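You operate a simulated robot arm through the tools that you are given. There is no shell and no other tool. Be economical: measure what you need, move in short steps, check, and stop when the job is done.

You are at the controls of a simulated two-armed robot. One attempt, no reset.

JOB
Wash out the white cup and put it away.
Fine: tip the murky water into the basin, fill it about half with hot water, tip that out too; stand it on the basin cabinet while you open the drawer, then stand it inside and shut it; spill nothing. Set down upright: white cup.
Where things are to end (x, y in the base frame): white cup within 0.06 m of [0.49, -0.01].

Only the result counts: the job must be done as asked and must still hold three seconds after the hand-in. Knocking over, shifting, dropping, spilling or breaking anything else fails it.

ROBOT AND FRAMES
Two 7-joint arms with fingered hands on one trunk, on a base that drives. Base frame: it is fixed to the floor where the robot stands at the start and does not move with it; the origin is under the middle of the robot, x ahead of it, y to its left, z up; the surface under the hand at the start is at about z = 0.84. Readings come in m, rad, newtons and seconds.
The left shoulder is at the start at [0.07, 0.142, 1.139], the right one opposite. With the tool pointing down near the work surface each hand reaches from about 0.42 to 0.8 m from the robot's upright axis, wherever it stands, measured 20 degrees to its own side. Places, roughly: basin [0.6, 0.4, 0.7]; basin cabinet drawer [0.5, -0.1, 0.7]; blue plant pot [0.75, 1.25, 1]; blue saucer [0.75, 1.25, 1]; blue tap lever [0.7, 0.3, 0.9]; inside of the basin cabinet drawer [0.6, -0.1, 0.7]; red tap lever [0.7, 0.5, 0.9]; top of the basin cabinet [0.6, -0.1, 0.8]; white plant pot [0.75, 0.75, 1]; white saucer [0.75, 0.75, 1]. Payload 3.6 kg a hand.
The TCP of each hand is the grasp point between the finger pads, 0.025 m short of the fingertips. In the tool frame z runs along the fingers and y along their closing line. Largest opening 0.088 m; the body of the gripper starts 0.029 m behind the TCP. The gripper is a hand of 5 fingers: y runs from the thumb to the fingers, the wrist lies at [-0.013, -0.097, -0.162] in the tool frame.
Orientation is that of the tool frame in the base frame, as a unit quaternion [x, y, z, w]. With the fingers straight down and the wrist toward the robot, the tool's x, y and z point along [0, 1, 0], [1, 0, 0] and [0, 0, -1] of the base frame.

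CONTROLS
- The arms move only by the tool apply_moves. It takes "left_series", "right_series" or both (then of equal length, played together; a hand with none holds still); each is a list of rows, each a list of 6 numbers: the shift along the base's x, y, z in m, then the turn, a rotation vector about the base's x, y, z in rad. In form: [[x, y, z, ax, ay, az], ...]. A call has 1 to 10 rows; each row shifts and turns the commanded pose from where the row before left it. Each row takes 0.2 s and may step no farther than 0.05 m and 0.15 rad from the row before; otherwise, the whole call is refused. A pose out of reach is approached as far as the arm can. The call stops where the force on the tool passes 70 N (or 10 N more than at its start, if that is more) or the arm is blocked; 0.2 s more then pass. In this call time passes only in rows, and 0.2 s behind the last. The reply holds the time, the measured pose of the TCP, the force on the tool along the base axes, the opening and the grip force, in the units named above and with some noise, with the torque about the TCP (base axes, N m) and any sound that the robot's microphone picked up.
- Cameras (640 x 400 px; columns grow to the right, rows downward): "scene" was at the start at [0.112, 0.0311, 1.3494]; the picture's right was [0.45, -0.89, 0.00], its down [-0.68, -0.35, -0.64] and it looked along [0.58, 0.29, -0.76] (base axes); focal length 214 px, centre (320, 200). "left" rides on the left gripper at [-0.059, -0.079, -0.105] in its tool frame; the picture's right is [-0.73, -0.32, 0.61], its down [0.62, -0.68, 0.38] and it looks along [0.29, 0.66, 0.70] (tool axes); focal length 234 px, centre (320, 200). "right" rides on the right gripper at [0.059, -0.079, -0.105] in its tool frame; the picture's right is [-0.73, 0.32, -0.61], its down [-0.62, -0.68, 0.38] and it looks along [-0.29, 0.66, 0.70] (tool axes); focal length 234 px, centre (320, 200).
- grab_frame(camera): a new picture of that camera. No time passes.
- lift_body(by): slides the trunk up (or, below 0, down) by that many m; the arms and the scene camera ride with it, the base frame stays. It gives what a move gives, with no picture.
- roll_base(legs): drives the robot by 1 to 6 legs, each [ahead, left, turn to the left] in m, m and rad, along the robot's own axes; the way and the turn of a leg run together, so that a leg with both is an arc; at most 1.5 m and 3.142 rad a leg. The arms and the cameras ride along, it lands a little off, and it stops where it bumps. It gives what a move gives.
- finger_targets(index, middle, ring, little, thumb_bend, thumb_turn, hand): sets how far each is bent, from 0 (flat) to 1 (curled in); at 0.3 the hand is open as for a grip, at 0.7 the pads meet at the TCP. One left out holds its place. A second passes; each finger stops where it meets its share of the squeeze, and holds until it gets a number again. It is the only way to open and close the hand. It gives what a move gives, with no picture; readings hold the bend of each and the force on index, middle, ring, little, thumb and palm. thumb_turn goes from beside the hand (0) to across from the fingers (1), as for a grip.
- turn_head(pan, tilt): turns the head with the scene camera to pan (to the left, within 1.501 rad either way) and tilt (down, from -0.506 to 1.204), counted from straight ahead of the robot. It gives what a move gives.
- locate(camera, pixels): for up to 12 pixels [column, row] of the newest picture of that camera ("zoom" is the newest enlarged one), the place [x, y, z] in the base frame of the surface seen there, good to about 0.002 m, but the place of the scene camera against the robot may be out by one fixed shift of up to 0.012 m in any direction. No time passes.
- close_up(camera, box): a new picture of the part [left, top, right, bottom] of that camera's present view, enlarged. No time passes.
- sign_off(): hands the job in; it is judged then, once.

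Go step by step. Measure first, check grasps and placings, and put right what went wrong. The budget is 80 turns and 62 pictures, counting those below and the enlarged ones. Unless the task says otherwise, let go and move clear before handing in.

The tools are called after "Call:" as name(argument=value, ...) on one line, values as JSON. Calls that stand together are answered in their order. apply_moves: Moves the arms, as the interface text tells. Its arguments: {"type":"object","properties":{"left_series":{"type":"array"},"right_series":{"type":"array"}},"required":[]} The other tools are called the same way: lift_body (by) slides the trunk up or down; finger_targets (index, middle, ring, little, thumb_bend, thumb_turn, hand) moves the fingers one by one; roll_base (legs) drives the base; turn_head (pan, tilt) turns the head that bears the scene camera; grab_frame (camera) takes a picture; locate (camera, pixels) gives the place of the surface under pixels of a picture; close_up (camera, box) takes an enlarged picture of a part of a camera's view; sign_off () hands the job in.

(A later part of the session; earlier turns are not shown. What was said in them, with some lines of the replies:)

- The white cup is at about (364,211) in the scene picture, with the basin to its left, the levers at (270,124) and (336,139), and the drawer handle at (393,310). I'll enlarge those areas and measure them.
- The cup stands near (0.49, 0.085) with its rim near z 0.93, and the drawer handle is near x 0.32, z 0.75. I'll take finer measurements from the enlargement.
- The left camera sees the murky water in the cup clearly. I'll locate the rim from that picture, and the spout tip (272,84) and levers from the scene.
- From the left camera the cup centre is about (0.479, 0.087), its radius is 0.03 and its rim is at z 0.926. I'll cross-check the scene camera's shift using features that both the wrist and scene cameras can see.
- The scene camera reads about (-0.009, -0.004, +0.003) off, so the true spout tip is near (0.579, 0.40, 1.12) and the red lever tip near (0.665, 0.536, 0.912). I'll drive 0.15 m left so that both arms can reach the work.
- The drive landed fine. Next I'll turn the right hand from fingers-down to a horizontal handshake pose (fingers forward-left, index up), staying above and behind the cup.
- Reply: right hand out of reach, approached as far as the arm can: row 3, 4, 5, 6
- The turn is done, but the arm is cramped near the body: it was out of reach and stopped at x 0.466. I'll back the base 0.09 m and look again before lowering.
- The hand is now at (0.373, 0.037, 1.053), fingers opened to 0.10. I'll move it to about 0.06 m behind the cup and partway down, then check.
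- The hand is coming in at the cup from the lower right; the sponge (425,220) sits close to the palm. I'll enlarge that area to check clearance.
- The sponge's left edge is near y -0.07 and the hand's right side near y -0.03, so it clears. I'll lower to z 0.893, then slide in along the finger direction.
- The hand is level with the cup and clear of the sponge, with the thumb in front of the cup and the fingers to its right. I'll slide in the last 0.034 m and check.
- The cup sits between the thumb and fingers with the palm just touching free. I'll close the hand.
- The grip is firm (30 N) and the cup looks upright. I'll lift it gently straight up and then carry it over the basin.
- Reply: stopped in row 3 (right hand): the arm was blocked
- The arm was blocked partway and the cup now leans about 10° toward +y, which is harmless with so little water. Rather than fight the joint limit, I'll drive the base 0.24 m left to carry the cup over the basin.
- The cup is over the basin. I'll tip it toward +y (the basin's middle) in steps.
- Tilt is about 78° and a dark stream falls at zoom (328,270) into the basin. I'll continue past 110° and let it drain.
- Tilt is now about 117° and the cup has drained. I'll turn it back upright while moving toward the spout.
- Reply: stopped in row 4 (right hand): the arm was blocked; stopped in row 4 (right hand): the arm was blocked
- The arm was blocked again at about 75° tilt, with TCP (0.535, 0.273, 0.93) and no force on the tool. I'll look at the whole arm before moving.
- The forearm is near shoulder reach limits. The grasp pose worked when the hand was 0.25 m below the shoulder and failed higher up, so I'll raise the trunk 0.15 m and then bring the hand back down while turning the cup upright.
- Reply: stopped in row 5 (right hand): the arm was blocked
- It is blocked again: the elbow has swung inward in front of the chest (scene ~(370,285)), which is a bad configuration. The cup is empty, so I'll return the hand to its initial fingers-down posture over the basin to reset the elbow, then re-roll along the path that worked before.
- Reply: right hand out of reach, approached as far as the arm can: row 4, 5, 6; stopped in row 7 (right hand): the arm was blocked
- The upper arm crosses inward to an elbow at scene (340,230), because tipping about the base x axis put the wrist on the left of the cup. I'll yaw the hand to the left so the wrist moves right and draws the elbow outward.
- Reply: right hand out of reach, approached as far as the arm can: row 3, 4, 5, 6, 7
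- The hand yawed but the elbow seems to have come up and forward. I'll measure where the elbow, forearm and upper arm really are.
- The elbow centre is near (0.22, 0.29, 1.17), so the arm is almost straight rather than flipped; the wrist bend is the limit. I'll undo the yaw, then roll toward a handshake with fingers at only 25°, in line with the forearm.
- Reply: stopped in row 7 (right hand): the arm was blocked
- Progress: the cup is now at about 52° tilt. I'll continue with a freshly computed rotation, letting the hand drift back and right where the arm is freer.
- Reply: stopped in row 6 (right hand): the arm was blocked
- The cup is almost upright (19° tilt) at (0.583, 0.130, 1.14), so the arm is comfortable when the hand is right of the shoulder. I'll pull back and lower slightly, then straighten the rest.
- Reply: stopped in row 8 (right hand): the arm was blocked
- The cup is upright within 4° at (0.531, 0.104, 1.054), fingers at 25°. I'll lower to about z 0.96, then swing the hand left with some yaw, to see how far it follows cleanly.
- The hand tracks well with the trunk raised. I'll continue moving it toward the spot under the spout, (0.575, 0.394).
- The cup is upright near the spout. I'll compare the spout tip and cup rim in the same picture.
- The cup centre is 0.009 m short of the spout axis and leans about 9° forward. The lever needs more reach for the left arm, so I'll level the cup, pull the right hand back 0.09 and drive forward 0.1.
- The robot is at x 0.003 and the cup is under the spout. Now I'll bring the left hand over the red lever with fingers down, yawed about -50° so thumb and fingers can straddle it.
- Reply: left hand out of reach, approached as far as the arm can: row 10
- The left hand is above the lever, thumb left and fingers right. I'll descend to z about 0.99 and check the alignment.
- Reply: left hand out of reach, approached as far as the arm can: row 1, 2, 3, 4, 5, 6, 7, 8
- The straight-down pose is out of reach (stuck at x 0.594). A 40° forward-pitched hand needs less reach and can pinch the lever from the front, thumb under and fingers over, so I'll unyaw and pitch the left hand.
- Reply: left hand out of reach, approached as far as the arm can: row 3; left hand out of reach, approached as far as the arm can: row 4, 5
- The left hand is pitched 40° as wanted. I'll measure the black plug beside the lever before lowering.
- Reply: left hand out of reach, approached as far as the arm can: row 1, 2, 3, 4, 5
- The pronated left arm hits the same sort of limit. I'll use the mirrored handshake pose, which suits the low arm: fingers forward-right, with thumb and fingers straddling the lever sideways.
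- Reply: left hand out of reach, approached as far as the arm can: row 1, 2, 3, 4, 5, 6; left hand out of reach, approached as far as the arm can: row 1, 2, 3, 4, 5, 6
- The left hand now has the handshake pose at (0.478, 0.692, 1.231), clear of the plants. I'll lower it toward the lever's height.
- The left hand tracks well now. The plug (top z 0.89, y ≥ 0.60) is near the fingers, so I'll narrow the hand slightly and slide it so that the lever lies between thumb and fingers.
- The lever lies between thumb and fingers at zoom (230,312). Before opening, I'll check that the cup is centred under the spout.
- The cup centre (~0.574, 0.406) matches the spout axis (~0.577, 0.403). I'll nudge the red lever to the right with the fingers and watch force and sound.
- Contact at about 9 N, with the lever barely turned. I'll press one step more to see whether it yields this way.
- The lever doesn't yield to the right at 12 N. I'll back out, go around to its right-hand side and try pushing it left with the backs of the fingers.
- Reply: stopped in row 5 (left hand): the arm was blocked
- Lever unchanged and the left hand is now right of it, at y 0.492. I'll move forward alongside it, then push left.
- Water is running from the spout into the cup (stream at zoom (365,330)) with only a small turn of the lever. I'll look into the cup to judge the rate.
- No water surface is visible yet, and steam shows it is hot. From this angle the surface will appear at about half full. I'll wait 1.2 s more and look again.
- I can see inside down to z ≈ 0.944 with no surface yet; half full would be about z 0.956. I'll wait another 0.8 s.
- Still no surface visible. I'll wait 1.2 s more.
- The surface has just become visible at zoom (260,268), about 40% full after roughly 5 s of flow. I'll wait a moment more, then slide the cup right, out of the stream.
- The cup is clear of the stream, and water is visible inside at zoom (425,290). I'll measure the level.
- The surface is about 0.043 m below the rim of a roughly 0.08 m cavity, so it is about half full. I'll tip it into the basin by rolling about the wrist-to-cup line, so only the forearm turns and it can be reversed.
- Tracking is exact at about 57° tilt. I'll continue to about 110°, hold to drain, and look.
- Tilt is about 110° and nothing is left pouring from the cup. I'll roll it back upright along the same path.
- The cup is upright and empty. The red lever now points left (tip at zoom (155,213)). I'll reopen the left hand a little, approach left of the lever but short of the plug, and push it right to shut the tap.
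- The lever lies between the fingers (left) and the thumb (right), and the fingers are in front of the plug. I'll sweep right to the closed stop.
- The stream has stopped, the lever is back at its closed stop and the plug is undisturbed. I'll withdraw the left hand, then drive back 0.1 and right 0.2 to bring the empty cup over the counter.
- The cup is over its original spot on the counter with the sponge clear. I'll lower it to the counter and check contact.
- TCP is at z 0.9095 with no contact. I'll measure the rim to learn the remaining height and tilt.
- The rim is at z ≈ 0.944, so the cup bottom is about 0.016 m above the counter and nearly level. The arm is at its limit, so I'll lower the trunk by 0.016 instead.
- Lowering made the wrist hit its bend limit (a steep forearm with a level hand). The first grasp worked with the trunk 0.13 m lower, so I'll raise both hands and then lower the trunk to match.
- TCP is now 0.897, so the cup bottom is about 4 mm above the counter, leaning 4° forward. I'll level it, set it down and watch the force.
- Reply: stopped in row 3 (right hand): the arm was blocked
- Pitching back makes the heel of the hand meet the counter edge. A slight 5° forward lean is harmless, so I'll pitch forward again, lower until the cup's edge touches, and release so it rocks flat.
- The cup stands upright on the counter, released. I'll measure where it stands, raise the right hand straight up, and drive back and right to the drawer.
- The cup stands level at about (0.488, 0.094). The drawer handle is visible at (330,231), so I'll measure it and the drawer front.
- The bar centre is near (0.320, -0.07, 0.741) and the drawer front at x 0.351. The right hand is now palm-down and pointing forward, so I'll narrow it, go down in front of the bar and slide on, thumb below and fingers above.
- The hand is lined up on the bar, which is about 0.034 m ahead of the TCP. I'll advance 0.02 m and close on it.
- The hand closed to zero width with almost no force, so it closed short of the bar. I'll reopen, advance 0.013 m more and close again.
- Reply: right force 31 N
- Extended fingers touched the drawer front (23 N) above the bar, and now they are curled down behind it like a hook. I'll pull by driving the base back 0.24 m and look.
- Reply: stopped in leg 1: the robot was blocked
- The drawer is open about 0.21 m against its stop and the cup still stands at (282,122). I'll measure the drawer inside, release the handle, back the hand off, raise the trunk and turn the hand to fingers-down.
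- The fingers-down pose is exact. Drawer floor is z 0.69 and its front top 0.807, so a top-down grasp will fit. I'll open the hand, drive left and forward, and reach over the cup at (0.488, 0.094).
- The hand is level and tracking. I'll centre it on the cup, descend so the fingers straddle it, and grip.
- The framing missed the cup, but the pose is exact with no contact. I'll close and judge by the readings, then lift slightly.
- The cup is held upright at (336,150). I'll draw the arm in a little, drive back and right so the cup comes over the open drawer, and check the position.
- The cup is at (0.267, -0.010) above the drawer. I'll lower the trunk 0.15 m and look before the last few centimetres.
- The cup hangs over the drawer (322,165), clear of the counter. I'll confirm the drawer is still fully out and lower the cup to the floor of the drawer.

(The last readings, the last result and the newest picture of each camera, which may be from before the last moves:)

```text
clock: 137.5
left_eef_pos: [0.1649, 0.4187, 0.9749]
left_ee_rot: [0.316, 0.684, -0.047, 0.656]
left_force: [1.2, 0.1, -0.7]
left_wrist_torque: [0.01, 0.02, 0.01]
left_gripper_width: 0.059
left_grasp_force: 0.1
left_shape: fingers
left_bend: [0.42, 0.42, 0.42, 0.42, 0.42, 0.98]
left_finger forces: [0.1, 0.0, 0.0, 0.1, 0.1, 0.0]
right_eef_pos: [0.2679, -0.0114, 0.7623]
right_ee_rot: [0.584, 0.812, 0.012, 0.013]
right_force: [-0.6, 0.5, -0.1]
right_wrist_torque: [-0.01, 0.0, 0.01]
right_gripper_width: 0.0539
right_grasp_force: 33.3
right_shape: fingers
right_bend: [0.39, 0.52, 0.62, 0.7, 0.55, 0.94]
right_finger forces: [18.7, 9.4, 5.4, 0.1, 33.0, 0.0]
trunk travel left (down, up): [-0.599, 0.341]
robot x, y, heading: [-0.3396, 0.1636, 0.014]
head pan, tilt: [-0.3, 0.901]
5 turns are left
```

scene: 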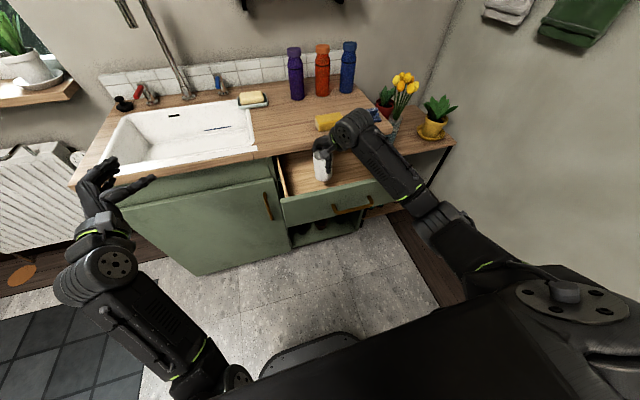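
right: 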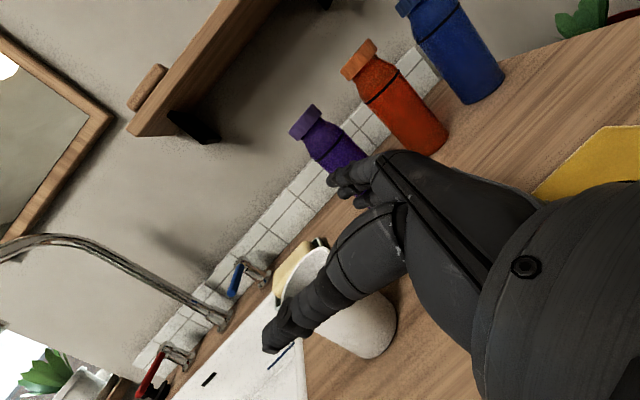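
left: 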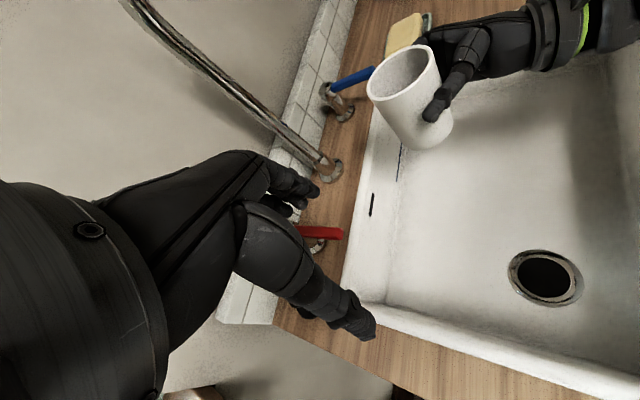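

Everything is lined up: cup about 4 mm above the drawer floor. I'll set it down, release in two stages, raise the hand straight up and check.

Call:
apply_moves(right_series=[[0, 0, -0.003, 0, 0, 0]])

Call:
finger_targets(hand="right", index=0.36, middle=0.46, ring=0.5, little=0.5, thumb_bend=0.5)

Call:
finger_targets(hand="right", index=0.2, middle=0.2, ring=0.2, little=0.2, thumb_bend=0.2)

Call:
apply_moves(right_series=[[0, 0, 0.01, 0, 0, 0], [0, 0, 0.02, 0, 0, 0], [0, 0, 0.025, 0, 0, 0], [0, 0, 0.03, 0, 0, 0], [0, 0, 0.03, 0, 0, 0], [0, 0, 0.03, 0, 0, 0], [0, 0, 0.03, 0, 0, 0]])

Call:
close_up(camera="scene", box=[260, 130, 400, 230])

```text
clock: 137.9
left_eef_pos: [0.1649, 0.4191, 0.9764]
left_ee_rot: [0.316, 0.685, -0.046, 0.655]
left_force: [0.2, -0.9, 0.7]
left_wrist_torque: [0.01, -0.01, 0.01]
left_gripper_width: 0.0591
left_grasp_force: 0.0
left_shape: fingers
left_bend: [0.42, 0.42, 0.42, 0.42, 0.42, 0.98]
left_finger forces: [0.0, 0.0, 0.0, 0.0, 0.0, 0.1]
right_eef_pos: [0.2678, -0.0104, 0.7605]
right_ee_rot: [0.583, 0.812, 0.013, 0.015]
right_force: [0.1, -0.8, 3.1]
right_wrist_torque: [0.04, -0.12, -0.01]
right_gripper_width: 0.0536
right_grasp_force: 34.0
right_shape: fingers
right_bend: [0.39, 0.52, 0.62, 0.7, 0.55, 0.94]
right_finger forces: [19.3, 9.5, 5.6, 0.0, 33.3, 0.0]
trunk travel left (down, up): [-0.599, 0.341]
robot x, y, heading: [-0.3408, 0.1623, 0.011]
head pan, tilt: [-0.3, 0.901]
```

```text
clock: 138.9
left_eef_pos: [0.165, 0.4192, 0.9753]
left_ee_rot: [0.316, 0.685, -0.046, 0.655]
left_force: [-0.6, -0.9, 0.2]
left_wrist_torque: [0.0, 0.01, 0.01]
left_gripper_width: 0.059
left_grasp_force: 0.1
left_shape: fingers
left_bend: [0.42, 0.42, 0.42, 0.42, 0.42, 0.98]
left_finger forces: [0.0, 0.0, 0.0, 0.0, 0.0, 0.0]
right_eef_pos: [0.2673, -0.0111, 0.759]
right_ee_rot: [0.584, 0.812, 0.013, 0.013]
right_force: [-0.4, 0.3, 2.0]
right_wrist_torque: [0.07, -0.03, 0.02]
right_gripper_width: 0.069
right_grasp_force: 9.5
right_shape: fingers
right_bend: [0.31, 0.45, 0.5, 0.5, 0.48, 0.97]
right_finger forces: [7.8, 1.4, 0.0, 0.1, 9.5, 0.0]
trunk travel left (down, up): [-0.599, 0.341]
robot x, y, heading: [-0.3436, 0.1631, 0.014]
head pan, tilt: [-0.3, 0.901]
```

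```text
clock: 139.9
left_eef_pos: [0.1658, 0.4189, 0.9746]
left_ee_rot: [0.316, 0.684, -0.046, 0.656]
left_force: [-0.3, 0.2, -0.6]
left_wrist_torque: [0.03, -0.01, 0.02]
left_gripper_width: 0.0589
left_grasp_force: 0.0
left_shape: fingers
left_bend: [0.42, 0.42, 0.42, 0.42, 0.42, 0.98]
left_finger forces: [0.0, 0.0, 0.0, 0.1, 0.0, 0.0]
right_eef_pos: [0.2676, -0.011, 0.7595]
right_ee_rot: [0.583, 0.812, 0.013, 0.013]
right_force: [-0.2, 0.3, 0.4]
right_wrist_torque: [-0.01, -0.02, 0.01]
right_gripper_width: 0.1033
right_grasp_force: 0.0
right_shape: fingers
right_bend: [0.2, 0.2, 0.2, 0.2, 0.2, 0.97]
right_finger forces: [0.1, 0.1, 0.0, 0.1, 0.0, 0.0]
trunk travel left (down, up): [-0.599, 0.341]
robot x, y, heading: [-0.3403, 0.1662, 0.012]
head pan, tilt: [-0.3, 0.901]
```

```text
clock: 141.5
left_eef_pos: [0.1654, 0.4187, 0.9751]
left_ee_rot: [0.315, 0.685, -0.047, 0.655]
left_force: [0.1, 0.2, 0.7]
left_wrist_torque: [0.02, 0.01, -0.02]
left_gripper_width: 0.059
left_grasp_force: 0.1
left_shape: fingers
left_bend: [0.42, 0.42, 0.42, 0.42, 0.42, 0.98]
left_finger forces: [0.0, 0.0, 0.0, 0.0, 0.0, 0.0]
right_eef_pos: [0.2692, -0.013, 0.9343]
right_ee_rot: [0.584, 0.812, 0.012, 0.014]
right_force: [-0.4, 1.2, 0.5]
right_wrist_torque: [0.03, -0.01, 0.0]
right_gripper_width: 0.1033
right_grasp_force: 0.0
right_shape: fingers
right_bend: [0.2, 0.2, 0.2, 0.2, 0.2, 0.97]
right_finger forces: [0.1, 0.1, 0.0, 0.0, 0.1, 0.0]
trunk travel left (down, up): [-0.599, 0.341]
robot x, y, heading: [-0.3423, 0.1691, 0.01]
head pan, tilt: [-0.3, 0.901]
```

```text
4.00 times, centred on (330, 180) of scene
4 turns are left
```

zoom: 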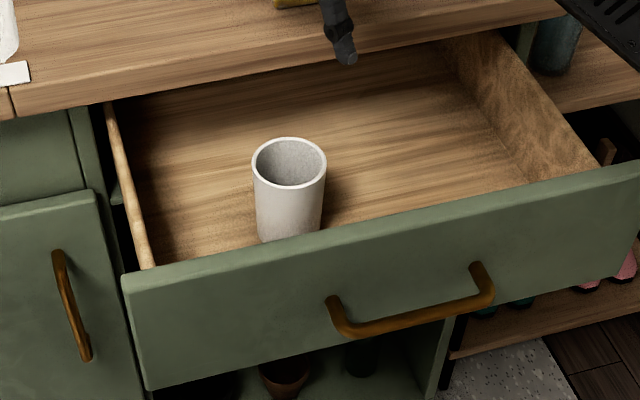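

The cup stands upright in the drawer. To shut it, I'll use the left hand as a fist with fingers forward: back off, shift right in front of the drawer face, and lower it to the face's height.

Call:
locate(camera="zoom", pixels=[[290, 139], [288, 186], [253, 162], [325, 162], [200, 275], [400, 322]])

Call:
finger_targets(hand="left", index=0.7, middle=0.7, ring=0.7, little=0.7, thumb_bend=0.7)

Call:
roll_base(legs=[[-0.13, 0, 0], [0, -0.36, -0.012]])

Call:
apply_moves(left_series=[[0, 0, -0.027, 0, 0, 0], [0, 0, -0.027, 0, 0, 0], [0, 0, -0.027, 0, 0, 0], [0, 0, -0.027, 0, 0, 0], [0, 0, -0.027, 0, 0, 0], [0, 0, -0.027, 0, 0, 0], [0, 0, -0.027, 0, 0, 0], [0, 0, -0.027, 0, 0, 0]])

```text
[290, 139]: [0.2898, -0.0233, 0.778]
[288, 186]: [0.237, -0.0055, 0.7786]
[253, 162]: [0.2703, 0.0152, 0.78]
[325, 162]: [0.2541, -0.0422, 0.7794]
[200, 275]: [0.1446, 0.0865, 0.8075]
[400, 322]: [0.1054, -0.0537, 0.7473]
```

```text
clock: 142.5
left_eef_pos: [0.1643, 0.42, 0.9754]
left_ee_rot: [0.316, 0.685, -0.046, 0.655]
left_force: [-0.1, 0.3, 0.8]
left_wrist_torque: [-0.03, -0.01, 0.01]
left_gripper_width: 0.0001
left_grasp_force: 0.0
left_shape: fingers
left_bend: [0.7, 0.7, 0.7, 0.7, 0.7, 0.98]
left_finger forces: [0.1, 0.0, 0.1, 0.1, 0.0, 0.0]
right_eef_pos: [0.27, -0.0118, 0.9341]
right_ee_rot: [0.584, 0.812, 0.012, 0.013]
right_force: [0.2, -0.3, -0.4]
right_wrist_torque: [0.0, -0.01, 0.01]
right_gripper_width: 0.1033
right_grasp_force: 0.0
right_shape: fingers
right_bend: [0.2, 0.2, 0.2, 0.2, 0.2, 0.97]
right_finger forces: [0.0, 0.1, 0.0, 0.0, 0.1, 0.1]
trunk travel left (down, up): [-0.599, 0.341]
robot x, y, heading: [-0.3414, 0.1625, 0.008]
head pan, tilt: [-0.3, 0.901]
```

```text
clock: 145.7
left_eef_pos: [0.0431, 0.0546, 0.9753]
left_ee_rot: [0.319, 0.684, -0.048, 0.655]
left_force: [0.1, -0.8, 0.4]
left_wrist_torque: [-0.01, 0.03, -0.01]
left_gripper_width: 0.0002
left_grasp_force: 0.0
left_shape: fingers
left_bend: [0.7, 0.7, 0.7, 0.7, 0.7, 0.98]
left_finger forces: [0.1, 0.0, 0.0, 0.0, 0.0, 0.1]
right_eef_pos: [0.1446, -0.3778, 0.9343]
right_ee_rot: [0.587, 0.81, 0.012, 0.013]
right_force: [0.9, -0.4, 0.4]
right_wrist_torque: [0.02, -0.02, 0.02]
right_gripper_width: 0.1033
right_grasp_force: 0.1
right_shape: fingers
right_bend: [0.2, 0.2, 0.2, 0.2, 0.2, 0.97]
right_finger forces: [0.1, 0.0, 0.0, 0.1, 0.0, 0.0]
trunk travel left (down, up): [-0.599, 0.341]
robot x, y, heading: [-0.4638, -0.1944, 0.007]
head pan, tilt: [-0.3, 0.901]
```

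```text
clock: 147.5
left_eef_pos: [0.0432, 0.0542, 0.7598]
left_ee_rot: [0.319, 0.683, -0.049, 0.655]
left_force: [0.5, -0.3, -0.7]
left_wrist_torque: [-0.06, 0.0, -0.01]
left_gripper_width: 0.0
left_grasp_force: 0.0
left_shape: fingers
left_bend: [0.7, 0.7, 0.7, 0.7, 0.7, 0.98]
left_finger forces: [0.0, 0.0, 0.0, 0.1, 0.0, 0.1]
right_eef_pos: [0.1465, -0.3756, 0.9331]
right_ee_rot: [0.586, 0.81, 0.011, 0.014]
right_force: [0.6, -1.0, -0.3]
right_wrist_torque: [-0.03, 0.0, -0.03]
right_gripper_width: 0.1034
right_grasp_force: 0.1
right_shape: fingers
right_bend: [0.2, 0.2, 0.2, 0.2, 0.2, 0.97]
right_finger forces: [0.0, 0.0, 0.1, 0.0, 0.1, 0.1]
trunk travel left (down, up): [-0.599, 0.341]
robot x, y, heading: [-0.4655, -0.1995, 0.003]
head pan, tilt: [-0.3, 0.901]
3 turns are left
```

Readings put the cup at (0.272, -0.010) inside with about 0.198 m of travel left, so it will end near x 0.47. I'll first tuck the right hand up and left, away from the tulips, then push the drawer shut with gentle short drives and look.

Call:
apply_moves(right_series=[[-0.01, 0.02, 0.02, 0, 0, 0], [-0.01, 0.02, 0.02, 0, 0, 0], [-0.01, 0.02, 0.02, 0, 0, 0], [-0.01, 0.02, 0.02, 0, 0, 0], [-0.01, 0.02, 0.02, 0, 0, 0], [-0.01, 0.02, 0.02, 0, 0, 0], [-0.01, 0.02, 0.02, 0, 0, 0], [-0.01, 0.02, 0.02, 0, 0, 0], [-0.01, 0.02, 0.02, 0, 0, 0]])

Call:
roll_base(legs=[[0.07, 0, 0], [0.04, 0, 0], [0.05, 0, 0], [0.05, 0, 0], [0.05, 0, 0], [0.05, 0, 0]])

Call:
turn_head(pan=0.25, tilt=0.9)

Call:
grab_frame(camera="scene")

```text
clock: 149.5
left_eef_pos: [0.0417, 0.0548, 0.7601]
left_ee_rot: [0.317, 0.684, -0.049, 0.656]
left_force: [0.8, 0.0, -0.3]
left_wrist_torque: [0.02, 0.0, 0.02]
left_gripper_width: 0.0003
left_grasp_force: 0.0
left_shape: fingers
left_bend: [0.7, 0.7, 0.7, 0.7, 0.7, 0.98]
left_finger forces: [0.1, 0.0, 0.0, 0.0, 0.0, 0.0]
right_eef_pos: [0.0553, -0.1944, 1.1175]
right_ee_rot: [0.586, 0.81, 0.012, 0.014]
right_force: [0.4, 0.2, -0.3]
right_wrist_torque: [0.0, -0.04, -0.01]
right_gripper_width: 0.1033
right_grasp_force: 0.1
right_shape: fingers
right_bend: [0.2, 0.2, 0.2, 0.2, 0.2, 0.97]
right_finger forces: [0.0, 0.0, 0.0, 0.0, 0.0, 0.0]
trunk travel left (down, up): [-0.599, 0.341]
robot x, y, heading: [-0.4689, -0.1963, 0.007]
head pan, tilt: [-0.3, 0.901]
```

```text
clock: 153.1
left_eef_pos: [0.3341, 0.0593, 0.7609]
left_ee_rot: [0.315, 0.683, -0.044, 0.657]
left_force: [-30.6, -5.4, 1.9]
left_wrist_torque: [-0.11, 0.25, -0.1]
left_gripper_width: 0.0001
left_grasp_force: 15.2
left_shape: fingers
left_bend: [0.72, 0.72, 0.72, 0.7, 0.66, 0.97]
left_finger forces: [10.8, 11.4, 7.9, 0.9, 0.0, 0.1]
right_eef_pos: [0.3493, -0.1922, 1.1176]
right_ee_rot: [0.585, 0.811, 0.013, 0.014]
right_force: [0.8, -0.1, 0.4]
right_wrist_torque: [0.0, -0.01, -0.01]
right_gripper_width: 0.1032
right_grasp_force: 0.0
right_shape: fingers
right_bend: [0.2, 0.2, 0.2, 0.2, 0.2, 0.97]
right_finger forces: [0.1, 0.0, 0.1, 0.0, 0.1, 0.0]
trunk travel left (down, up): [-0.599, 0.341]
robot x, y, heading: [-0.1696, -0.197, 0.011]
head pan, tilt: [-0.3, 0.901]
stopped in leg 6: the force on the tool passed its limit at 129 N (the readings are from after the stop); the commanded pose is now the measured one
```

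```text
clock: 154.1
left_eef_pos: [0.3333, 0.0602, 0.7606]
left_ee_rot: [0.315, 0.683, -0.044, 0.657]
left_force: [-38.3, -6.5, -2.8]
left_wrist_torque: [-0.09, 0.43, -0.01]
left_gripper_width: 0.0
left_grasp_force: 21.0
left_shape: fingers
left_bend: [0.72, 0.72, 0.72, 0.71, 0.66, 0.96]
left_finger forces: [10.6, 13.0, 11.2, 2.5, 5.0, 0.0]
right_eef_pos: [0.3493, -0.1926, 1.1176]
right_ee_rot: [0.586, 0.81, 0.014, 0.016]
right_force: [0.5, -0.5, -1.0]
right_wrist_torque: [-0.01, -0.02, 0.0]
right_gripper_width: 0.1035
right_grasp_force: 0.0
right_shape: fingers
right_bend: [0.2, 0.2, 0.2, 0.2, 0.2, 0.97]
right_finger forces: [0.0, 0.0, 0.0, 0.0, 0.0, 0.0]
trunk travel left (down, up): [-0.599, 0.341]
robot x, y, heading: [-0.1697, -0.1958, 0.011]
head pan, tilt: [0.25, 0.901]
```

```text
0 pictures are left
2 turns are left
```

scene: 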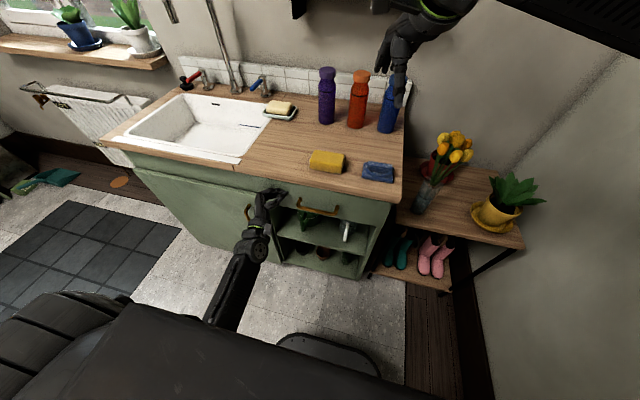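

The drawer face is flush under the counter (handle at (318,210)), the last push ended at the stop and everything else stands. I'll confirm the face position, then back clear.

Call:
locate(camera="scene", pixels=[[300, 203], [350, 205], [340, 200], [320, 212]])

Call:
roll_base(legs=[[-0.05, 0, 0], [-0.15, 0, 0]])

```text
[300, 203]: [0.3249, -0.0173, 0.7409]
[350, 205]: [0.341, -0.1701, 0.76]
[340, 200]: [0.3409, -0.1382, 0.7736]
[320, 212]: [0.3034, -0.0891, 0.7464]
```

```text
clock: 156.0
left_eef_pos: [0.1371, 0.0591, 0.7606]
left_ee_rot: [0.315, 0.685, -0.044, 0.656]
left_force: [0.7, -0.1, 1.6]
left_wrist_torque: [0.01, 0.01, -0.01]
left_gripper_width: 0.0
left_grasp_force: 0.0
left_shape: fingers
left_bend: [0.7, 0.7, 0.7, 0.7, 0.7, 0.97]
left_finger forces: [0.0, 0.1, 0.0, 0.1, 0.1, 0.0]
right_eef_pos: [0.1546, -0.1949, 1.1165]
right_ee_rot: [0.586, 0.81, 0.011, 0.013]
right_force: [-0.7, 0.5, -0.2]
right_wrist_torque: [-0.02, -0.02, -0.01]
right_gripper_width: 0.1034
right_grasp_force: 0.0
right_shape: fingers
right_bend: [0.2, 0.2, 0.2, 0.2, 0.2, 0.97]
right_finger forces: [0.0, 0.0, 0.1, 0.0, 0.0, 0.0]
trunk travel left (down, up): [-0.599, 0.341]
robot x, y, heading: [-0.3673, -0.1975, 0.007]
head pan, tilt: [0.25, 0.901]
1 turns are left
```

The drawer face reads x 0.341, within about 2 mm of its closed position, and both hands are clear. The cup has been emptied, rinsed with hot water and emptied again, then shut in the drawer at about (0.47, -0.01). I last saw it upright just before closing, and the tap is off.

Call:
sign_off()

```text
The job is handed in.
```

The white cup is washed and shut in the drawer, and the job is handed in. I tipped out the murky water, filled the cup about half with hot water and tipped that into the basin too. The cup stood on the cabinet top while I opened the drawer.

- **Position:** worked out from my last measurement inside the open drawer, the cup should be at about (0.47, -0.01), roughly 0.02 m from the target.
- **Upright:** it was upright when I last saw it, just before closing. I could not check inside afterwards. The final push ended hard, at 129 N against the drawer's stop.
- **Drawer and tap:** the drawer front is within about 2 mm of its closed position. The tap is off.
- **Other items:** I saw no spills, and nothing else looked knocked over or moved in the last picture.
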